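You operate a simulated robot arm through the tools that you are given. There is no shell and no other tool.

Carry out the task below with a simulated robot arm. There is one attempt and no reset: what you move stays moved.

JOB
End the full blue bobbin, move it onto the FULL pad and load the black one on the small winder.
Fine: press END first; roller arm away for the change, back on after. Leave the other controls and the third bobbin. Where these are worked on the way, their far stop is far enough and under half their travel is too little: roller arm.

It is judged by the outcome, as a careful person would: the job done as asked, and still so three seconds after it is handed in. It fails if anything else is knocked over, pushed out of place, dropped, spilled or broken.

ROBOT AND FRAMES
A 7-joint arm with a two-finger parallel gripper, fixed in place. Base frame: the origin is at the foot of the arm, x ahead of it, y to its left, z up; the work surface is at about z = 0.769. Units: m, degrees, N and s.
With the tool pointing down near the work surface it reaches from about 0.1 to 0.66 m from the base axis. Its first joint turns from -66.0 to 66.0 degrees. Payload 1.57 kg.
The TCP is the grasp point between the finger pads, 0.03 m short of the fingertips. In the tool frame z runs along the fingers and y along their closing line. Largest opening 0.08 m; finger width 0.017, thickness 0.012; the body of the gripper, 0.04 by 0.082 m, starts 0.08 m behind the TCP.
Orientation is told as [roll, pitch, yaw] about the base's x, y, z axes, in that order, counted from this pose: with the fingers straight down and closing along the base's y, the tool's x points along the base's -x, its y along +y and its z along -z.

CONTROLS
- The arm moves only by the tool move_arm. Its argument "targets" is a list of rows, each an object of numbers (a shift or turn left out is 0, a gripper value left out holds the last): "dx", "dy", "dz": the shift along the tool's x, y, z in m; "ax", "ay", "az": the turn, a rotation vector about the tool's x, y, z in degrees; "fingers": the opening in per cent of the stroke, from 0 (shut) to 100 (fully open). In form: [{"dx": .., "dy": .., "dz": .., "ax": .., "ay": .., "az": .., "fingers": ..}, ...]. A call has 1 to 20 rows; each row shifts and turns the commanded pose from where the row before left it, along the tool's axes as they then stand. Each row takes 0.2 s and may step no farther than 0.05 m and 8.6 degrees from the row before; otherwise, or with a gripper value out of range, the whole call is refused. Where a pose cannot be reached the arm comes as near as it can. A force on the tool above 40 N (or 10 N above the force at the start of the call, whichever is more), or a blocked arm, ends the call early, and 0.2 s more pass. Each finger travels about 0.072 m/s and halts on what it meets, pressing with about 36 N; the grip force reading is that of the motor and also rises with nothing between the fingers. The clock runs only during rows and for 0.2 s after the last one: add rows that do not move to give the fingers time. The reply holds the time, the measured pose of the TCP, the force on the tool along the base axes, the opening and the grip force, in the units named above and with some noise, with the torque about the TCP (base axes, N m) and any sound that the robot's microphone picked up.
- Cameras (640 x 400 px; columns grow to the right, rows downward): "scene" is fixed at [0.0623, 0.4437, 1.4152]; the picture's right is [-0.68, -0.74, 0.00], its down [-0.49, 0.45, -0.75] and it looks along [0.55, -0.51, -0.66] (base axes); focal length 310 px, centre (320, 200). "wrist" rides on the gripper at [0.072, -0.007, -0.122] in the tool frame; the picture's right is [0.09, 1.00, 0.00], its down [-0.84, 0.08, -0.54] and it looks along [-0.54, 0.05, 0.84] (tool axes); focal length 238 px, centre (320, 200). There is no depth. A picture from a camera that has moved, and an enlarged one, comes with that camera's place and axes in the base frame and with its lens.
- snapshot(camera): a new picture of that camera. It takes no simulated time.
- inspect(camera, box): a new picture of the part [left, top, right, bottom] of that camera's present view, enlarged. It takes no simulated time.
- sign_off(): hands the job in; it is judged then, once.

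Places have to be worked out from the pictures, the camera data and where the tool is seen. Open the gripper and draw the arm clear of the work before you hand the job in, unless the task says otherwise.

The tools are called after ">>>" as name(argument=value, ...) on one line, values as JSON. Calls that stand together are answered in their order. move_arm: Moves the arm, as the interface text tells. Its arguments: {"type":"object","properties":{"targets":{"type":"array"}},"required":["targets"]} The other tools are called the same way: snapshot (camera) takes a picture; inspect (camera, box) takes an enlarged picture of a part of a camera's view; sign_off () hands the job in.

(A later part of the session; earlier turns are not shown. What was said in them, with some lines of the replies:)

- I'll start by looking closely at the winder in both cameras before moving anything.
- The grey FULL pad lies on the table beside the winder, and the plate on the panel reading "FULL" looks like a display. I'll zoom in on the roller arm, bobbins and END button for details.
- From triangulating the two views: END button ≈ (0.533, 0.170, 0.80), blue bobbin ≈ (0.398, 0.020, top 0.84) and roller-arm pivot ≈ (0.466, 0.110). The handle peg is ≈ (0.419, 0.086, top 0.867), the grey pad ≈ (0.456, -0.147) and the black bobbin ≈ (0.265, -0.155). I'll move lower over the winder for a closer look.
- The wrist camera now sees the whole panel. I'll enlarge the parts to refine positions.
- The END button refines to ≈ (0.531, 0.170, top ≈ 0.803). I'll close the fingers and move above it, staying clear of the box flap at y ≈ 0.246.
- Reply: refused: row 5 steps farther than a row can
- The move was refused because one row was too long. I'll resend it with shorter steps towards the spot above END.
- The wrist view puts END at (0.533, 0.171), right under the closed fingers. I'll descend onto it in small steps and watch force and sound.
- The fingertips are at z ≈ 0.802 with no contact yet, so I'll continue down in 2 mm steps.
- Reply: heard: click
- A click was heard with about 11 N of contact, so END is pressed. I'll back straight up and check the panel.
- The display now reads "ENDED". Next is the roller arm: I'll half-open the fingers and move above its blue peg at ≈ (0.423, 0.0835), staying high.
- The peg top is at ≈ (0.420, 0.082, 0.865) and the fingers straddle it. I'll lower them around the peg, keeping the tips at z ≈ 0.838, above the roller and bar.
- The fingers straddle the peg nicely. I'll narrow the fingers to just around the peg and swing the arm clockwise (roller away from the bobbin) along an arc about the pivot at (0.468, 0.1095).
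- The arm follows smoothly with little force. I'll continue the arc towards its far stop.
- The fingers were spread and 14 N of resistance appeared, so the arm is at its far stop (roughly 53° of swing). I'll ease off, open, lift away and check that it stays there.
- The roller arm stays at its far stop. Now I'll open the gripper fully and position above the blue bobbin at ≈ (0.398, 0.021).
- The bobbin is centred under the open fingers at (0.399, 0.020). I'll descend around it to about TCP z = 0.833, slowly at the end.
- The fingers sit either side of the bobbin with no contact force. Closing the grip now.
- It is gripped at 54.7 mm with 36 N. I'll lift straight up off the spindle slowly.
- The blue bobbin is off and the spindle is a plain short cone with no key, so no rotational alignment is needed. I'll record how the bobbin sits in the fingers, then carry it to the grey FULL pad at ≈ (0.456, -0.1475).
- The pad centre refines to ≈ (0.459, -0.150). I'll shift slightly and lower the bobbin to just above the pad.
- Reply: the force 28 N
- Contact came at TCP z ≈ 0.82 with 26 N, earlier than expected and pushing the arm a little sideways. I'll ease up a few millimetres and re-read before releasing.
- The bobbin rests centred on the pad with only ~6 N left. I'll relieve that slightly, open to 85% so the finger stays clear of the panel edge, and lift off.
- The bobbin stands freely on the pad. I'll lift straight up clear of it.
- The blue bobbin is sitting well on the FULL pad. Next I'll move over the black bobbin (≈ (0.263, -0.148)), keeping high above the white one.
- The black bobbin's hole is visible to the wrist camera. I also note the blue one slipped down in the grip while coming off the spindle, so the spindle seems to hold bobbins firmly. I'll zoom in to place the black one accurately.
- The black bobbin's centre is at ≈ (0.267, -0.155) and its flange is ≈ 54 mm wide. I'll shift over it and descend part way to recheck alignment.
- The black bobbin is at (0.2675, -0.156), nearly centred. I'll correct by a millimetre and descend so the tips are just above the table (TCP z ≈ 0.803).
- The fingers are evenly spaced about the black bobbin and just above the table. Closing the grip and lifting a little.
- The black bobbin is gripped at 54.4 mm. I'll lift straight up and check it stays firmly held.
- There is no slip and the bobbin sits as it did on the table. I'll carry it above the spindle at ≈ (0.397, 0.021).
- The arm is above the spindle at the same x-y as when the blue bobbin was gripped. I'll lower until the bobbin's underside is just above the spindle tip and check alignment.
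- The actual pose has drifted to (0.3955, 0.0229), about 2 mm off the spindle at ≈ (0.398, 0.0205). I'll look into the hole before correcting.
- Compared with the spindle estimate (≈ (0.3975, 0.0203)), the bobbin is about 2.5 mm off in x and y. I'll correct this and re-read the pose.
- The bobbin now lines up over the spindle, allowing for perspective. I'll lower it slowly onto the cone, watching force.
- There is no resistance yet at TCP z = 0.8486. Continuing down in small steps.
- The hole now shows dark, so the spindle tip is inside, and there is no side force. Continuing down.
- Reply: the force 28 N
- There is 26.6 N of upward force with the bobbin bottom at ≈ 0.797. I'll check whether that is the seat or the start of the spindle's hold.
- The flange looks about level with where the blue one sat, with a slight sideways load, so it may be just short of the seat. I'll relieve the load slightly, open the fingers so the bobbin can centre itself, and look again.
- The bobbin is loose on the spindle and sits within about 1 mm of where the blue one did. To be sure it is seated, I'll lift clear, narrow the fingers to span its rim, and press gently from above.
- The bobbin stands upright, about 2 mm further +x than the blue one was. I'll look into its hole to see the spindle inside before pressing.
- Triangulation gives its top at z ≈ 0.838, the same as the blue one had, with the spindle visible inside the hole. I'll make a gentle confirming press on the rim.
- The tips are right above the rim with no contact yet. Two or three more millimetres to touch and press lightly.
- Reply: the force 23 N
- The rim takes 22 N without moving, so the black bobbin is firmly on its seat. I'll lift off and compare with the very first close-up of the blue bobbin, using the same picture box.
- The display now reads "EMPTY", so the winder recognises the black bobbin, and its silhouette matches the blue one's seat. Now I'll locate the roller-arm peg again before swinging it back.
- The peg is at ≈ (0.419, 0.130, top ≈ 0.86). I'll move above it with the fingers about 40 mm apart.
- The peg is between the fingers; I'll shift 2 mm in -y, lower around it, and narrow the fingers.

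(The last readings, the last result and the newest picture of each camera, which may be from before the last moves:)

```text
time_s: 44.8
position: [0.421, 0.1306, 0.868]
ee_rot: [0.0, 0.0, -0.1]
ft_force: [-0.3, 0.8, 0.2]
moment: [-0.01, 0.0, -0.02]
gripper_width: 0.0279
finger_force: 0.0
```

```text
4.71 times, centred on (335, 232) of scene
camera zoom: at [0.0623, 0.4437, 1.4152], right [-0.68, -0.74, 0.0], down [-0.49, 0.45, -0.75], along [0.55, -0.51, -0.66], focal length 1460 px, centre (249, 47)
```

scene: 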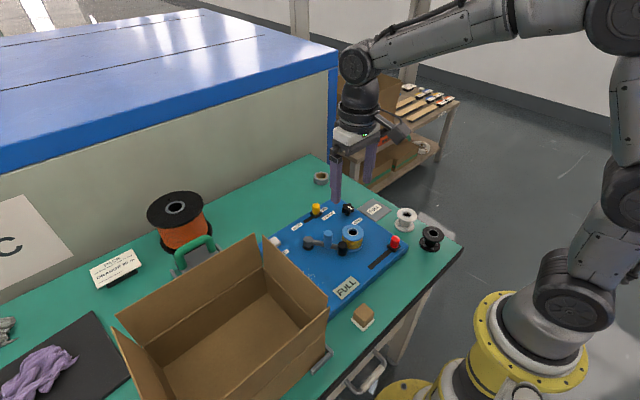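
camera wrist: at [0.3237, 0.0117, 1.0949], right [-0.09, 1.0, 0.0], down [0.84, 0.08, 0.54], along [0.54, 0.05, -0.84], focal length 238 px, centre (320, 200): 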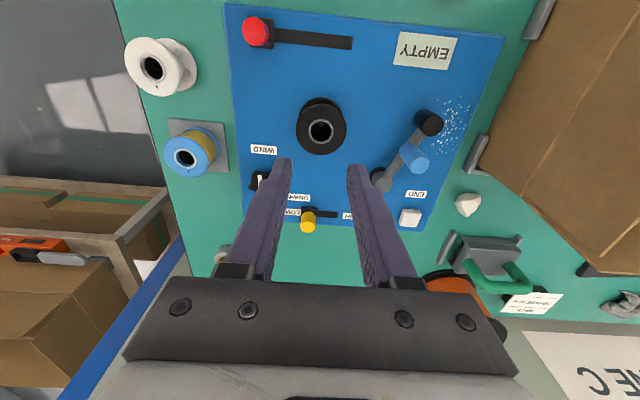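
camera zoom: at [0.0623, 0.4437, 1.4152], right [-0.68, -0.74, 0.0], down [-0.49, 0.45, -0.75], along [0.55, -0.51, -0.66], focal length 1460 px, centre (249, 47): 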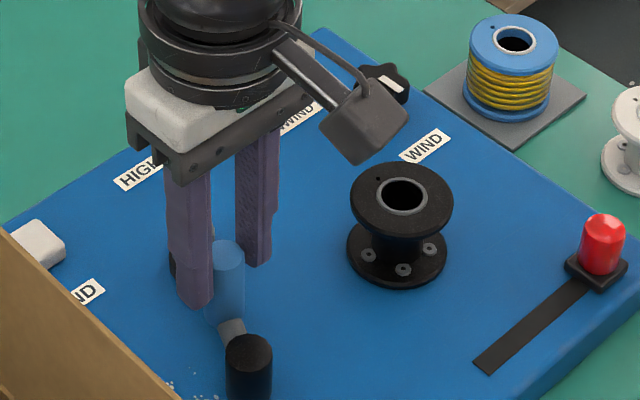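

The fingers bracket the peg. I'll swing the arm back toward the bobbin along the reverse arc, stopping short of contact to check.

>>> move_arm(targets=[{"dx": 0.005, "dy": -0.0096}, {"dx": 0.003, "dy": -0.01}, {"dx": 0.0003, "dy": -0.0098}, {"dx": -0.0018, "dy": -0.0095}, {}])

>>> inspect(camera="wrist", box=[220, 0, 420, 200])

>>> inspect(camera="scene", box=[280, 190, 390, 275])

```text
time_s: 46.0
position: [0.4143, 0.0915, 0.8698]
ee_rot: [0.0, 0.1, 0.0]
ft_force: [0.3, -0.5, 1.0]
moment: [0.03, -0.03, -0.01]
gripper_width: 0.0282
finger_force: 0.1
```

```text
2.00 times, centred on (320, 100) of wrist
camera zoom: at [0.3434, 0.0838, 0.9916], right [-0.09, 1.0, 0.0], down [0.84, 0.08, 0.54], along [0.54, 0.05, -0.84], focal length 477 px, centre (320, 400)
```

zoom: 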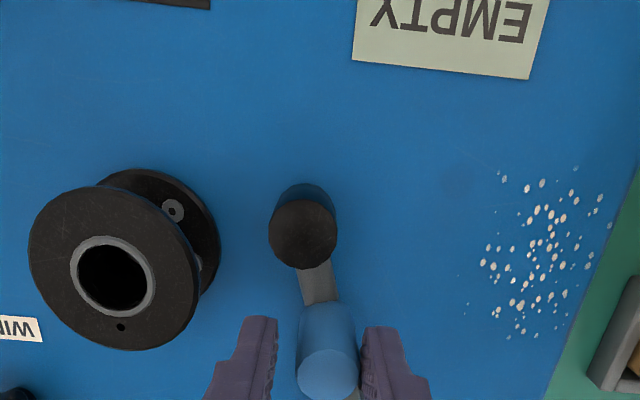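

```text
4.71 times, centred on (335, 232) of scene
camera zoom: at [0.0623, 0.4437, 1.4152], right [-0.68, -0.74, 0.0], down [-0.49, 0.45, -0.75], along [0.55, -0.51, -0.66], focal length 1460 px, centre (249, 47)
```

zoom: 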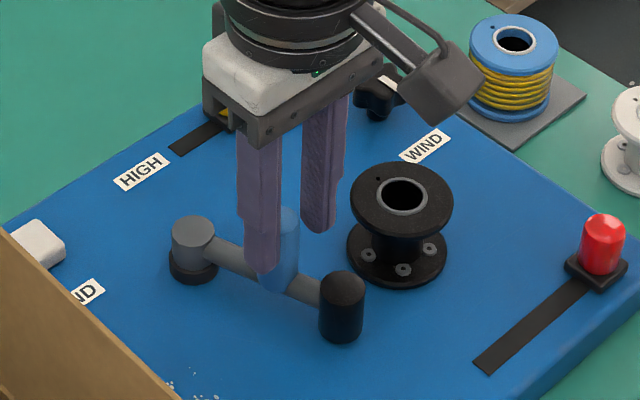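

The roller is approaching the bobbin with almost no force. Continuing in smaller steps until it rests on.

>>> move_arm(targets=[{"dx": -0.0015, "dy": -0.0045}, {"dx": -0.002, "dy": -0.0045}, {}])

>>> inspect(camera="wrist", box=[220, 0, 420, 200])

>>> inspect(camera="scene", box=[300, 205, 400, 265])

```text
time_s: 46.8
position: [0.4178, 0.0806, 0.87]
ee_rot: [0.1, 0.1, 0.0]
ft_force: [0.8, 0.1, -0.4]
moment: [0.02, 0.0, 0.0]
gripper_width: 0.0291
finger_force: 0.1
```

```text
2.00 times, centred on (320, 100) of wrist
camera zoom: at [0.3463, 0.0748, 0.9922], right [-0.09, 1.0, 0.0], down [0.84, 0.08, 0.54], along [0.54, 0.05, -0.84], focal length 477 px, centre (320, 400)
```

zoom: 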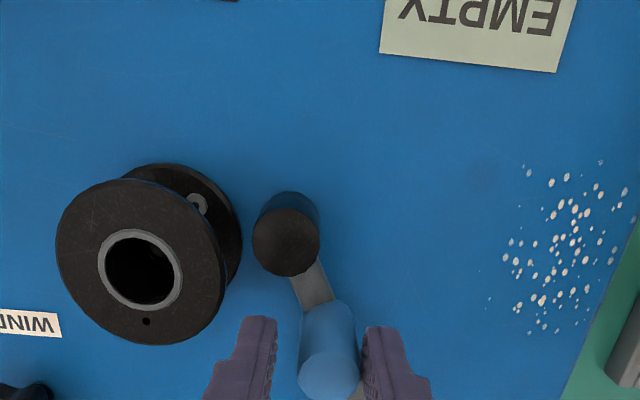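

```text
6.40 times, centred on (350, 235) of scene
camera zoom: at [0.0623, 0.4438, 1.4152], right [-0.68, -0.74, 0.0], down [-0.49, 0.45, -0.75], along [0.55, -0.51, -0.66], focal length 1986 px, centre (128, -24)
```

zoom: 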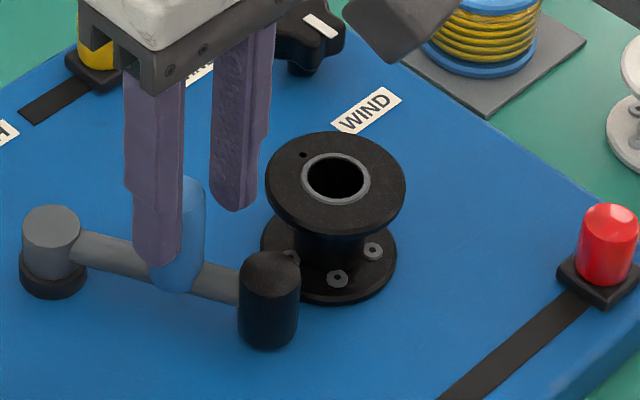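

The roller is a few millimetres short of its original place. I'll push on gently in small steps, watching for resistance.

>>> move_arm(targets=[{"dx": -0.0015, "dy": -0.0025}, {"dx": -0.0012, "dy": -0.0025}, {}])

>>> inspect(camera="wrist", box=[220, 0, 420, 200])

>>> inspect(camera="scene", box=[300, 205, 400, 265])

```text
time_s: 47.6
position: [0.4206, 0.0767, 0.869]
ee_rot: [0.0, 0.0, -0.1]
ft_force: [-2.0, 4.6, 1.5]
moment: [0.13, 0.03, 0.04]
gripper_width: 0.0325
finger_force: 2.5
```

```text
2.00 times, centred on (320, 100) of wrist
camera zoom: at [0.349, 0.0701, 0.9915], right [-0.09, 1.0, 0.0], down [0.84, 0.08, 0.54], along [0.54, 0.05, -0.84], focal length 477 px, centre (320, 400)
```

zoom: 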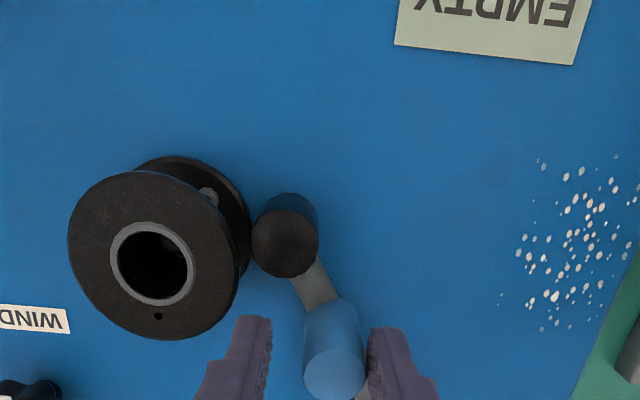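

```text
6.40 times, centred on (350, 235) of scene
camera zoom: at [0.0622, 0.4439, 1.4152], right [-0.68, -0.74, 0.0], down [-0.49, 0.45, -0.75], along [0.55, -0.51, -0.66], focal length 1986 px, centre (128, -24)
```

zoom: 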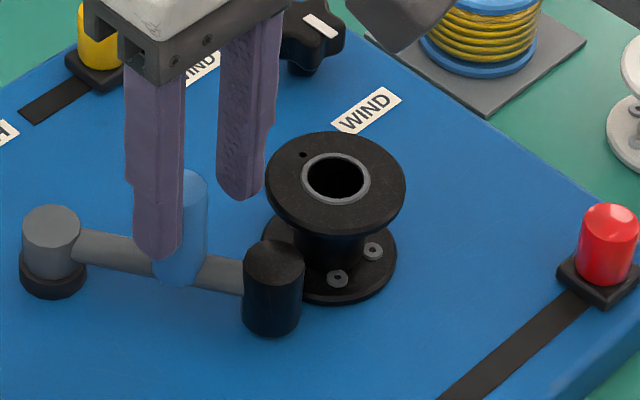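

The roller is back at its original position (same pixel spot) with ~5 N resistance, so it is back on. I'll open the fingers to release the peg and lift straight away.

>>> move_arm(targets=[{"fingers": 55}, {"dx": 0.0, "dy": 0.003}, {}, {"dz": -0.025}, {"dz": -0.04}, {"dz": -0.04}, {"dz": -0.03}, {}])

>>> inspect(camera="scene", box=[300, 205, 400, 265])

>>> snapshot(camera="wrist")

```text
time_s: 49.4
position: [0.4217, 0.0796, 1.0046]
ee_rot: [0.0, 0.1, 0.0]
ft_force: [-0.1, -0.3, 0.6]
moment: [-0.03, -0.01, -0.01]
gripper_width: 0.0439
finger_force: 0.1
```

```text
6.40 times, centred on (350, 235) of scene
camera zoom: at [0.0622, 0.4437, 1.4152], right [-0.68, -0.74, 0.0], down [-0.49, 0.45, -0.75], along [0.55, -0.51, -0.66], focal length 1986 px, centre (128, -24)
```

zoom: 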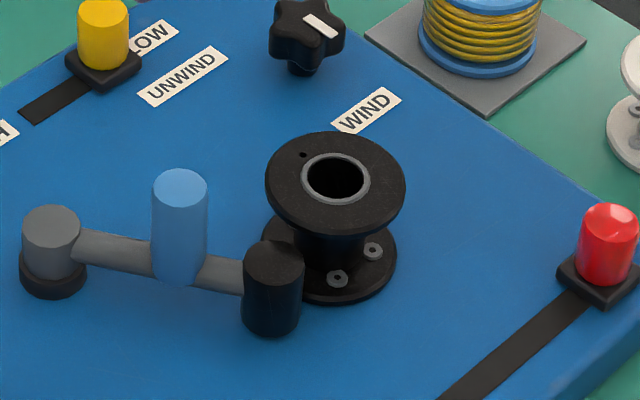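

```text
taken
camera wrist: at [0.3496, 0.0726, 1.1269], right [-0.09, 1.0, 0.0], down [0.84, 0.08, 0.54], along [0.54, 0.05, -0.84], focal length 238 px, centre (320, 200)
```

wrist: 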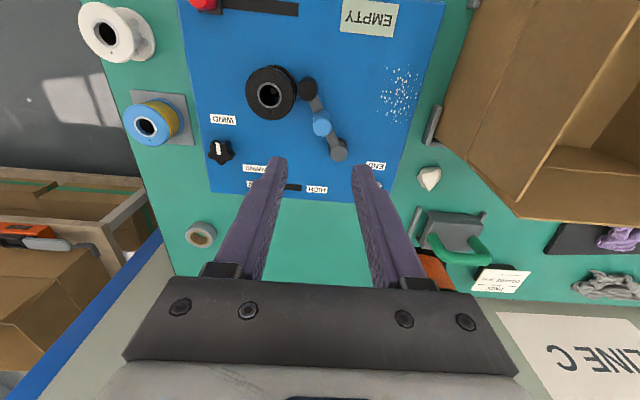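

The roller arm holds in its original position on the black bobbin, and the other controls look unchanged. I'll open the gripper, draw the arm well clear, and take a final look.

>>> move_arm(targets=[{"dz": -0.045, "fingers": 100}, {"dz": -0.045}, {"dz": -0.045, "dy": 0.015}, {"dz": -0.02, "dy": 0.04}, {"dy": 0.04}, {}, {}, {}])

>>> snapshot(camera="scene")

>>> inspect(camera="scene", box=[260, 160, 460, 310])

>>> inspect(camera="wrist", box=[80, 0, 360, 175])

```text
time_s: 51.2
position: [0.418, 0.176, 1.1587]
ee_rot: [0.0, 0.1, 0.0]
ft_force: [0.0, -0.4, 0.0]
moment: [0.01, 0.0, -0.02]
gripper_width: 0.0799
finger_force: 0.0
```

```text
taken
```

scene: 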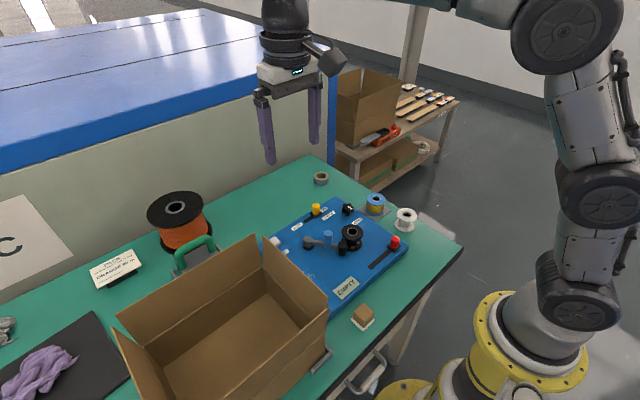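

```text
2.67 times, centred on (360, 235) of scene
camera zoom: at [0.0623, 0.4438, 1.4152], right [-0.68, -0.74, 0.0], down [-0.49, 0.45, -0.75], along [0.55, -0.51, -0.66], focal length 828 px, centre (213, 107)
```

zoom: 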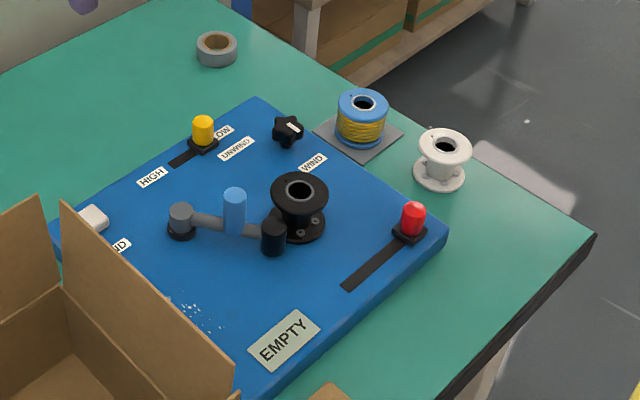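

```text
2.29 times, centred on (220, 88) of wrist
camera zoom: at [0.3466, 0.1687, 1.2808], right [-0.09, 1.0, 0.0], down [0.84, 0.08, 0.54], along [0.54, 0.05, -0.84], focal length 545 px, centre (549, 457)
```

zoom: 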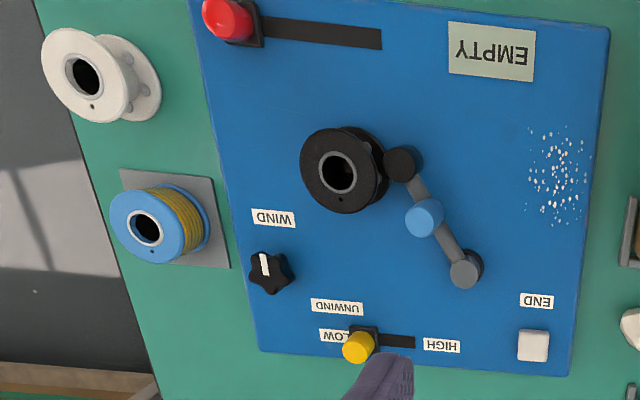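

Everything checks out:
- **Winder:** END was pressed and clicked, and the display now reads "EMPTY".
- **Bobbins:** the blue one stands on the FULL pad and the black one is on the spindle. The white one has not moved.
- **Roller arm and controls:** the roller arm is back on, and the other controls are untouched.

The arm is clear with the gripper open, so I'm handing in the job.

>>> sign_off()

```text
The job is handed in.
```

The bobbin change is finished and handed in. I pressed END first; it clicked, and the display changed to "ENDED".

- **Blue bobbin:** it stands centred on the grey FULL pad beside the winder. It slid down in the grip as it came off the spindle, but it was not dropped.
- **Black bobbin:** it is on the spindle and did not move when I pressed on its rim. It sits about 1–2 mm to one side of where the blue one was, because the hole fits the spindle loosely. The winder's display now reads "EMPTY".
- **Roller arm:** I swung it to its far stop for the change. It is now back where it started, against the black bobbin.
- **Everything else:** the white bobbin, the red and yellow sliders and the WIND/UNWIND knob look unchanged in the final pictures.

The gripper is open and the arm is clear of the work.
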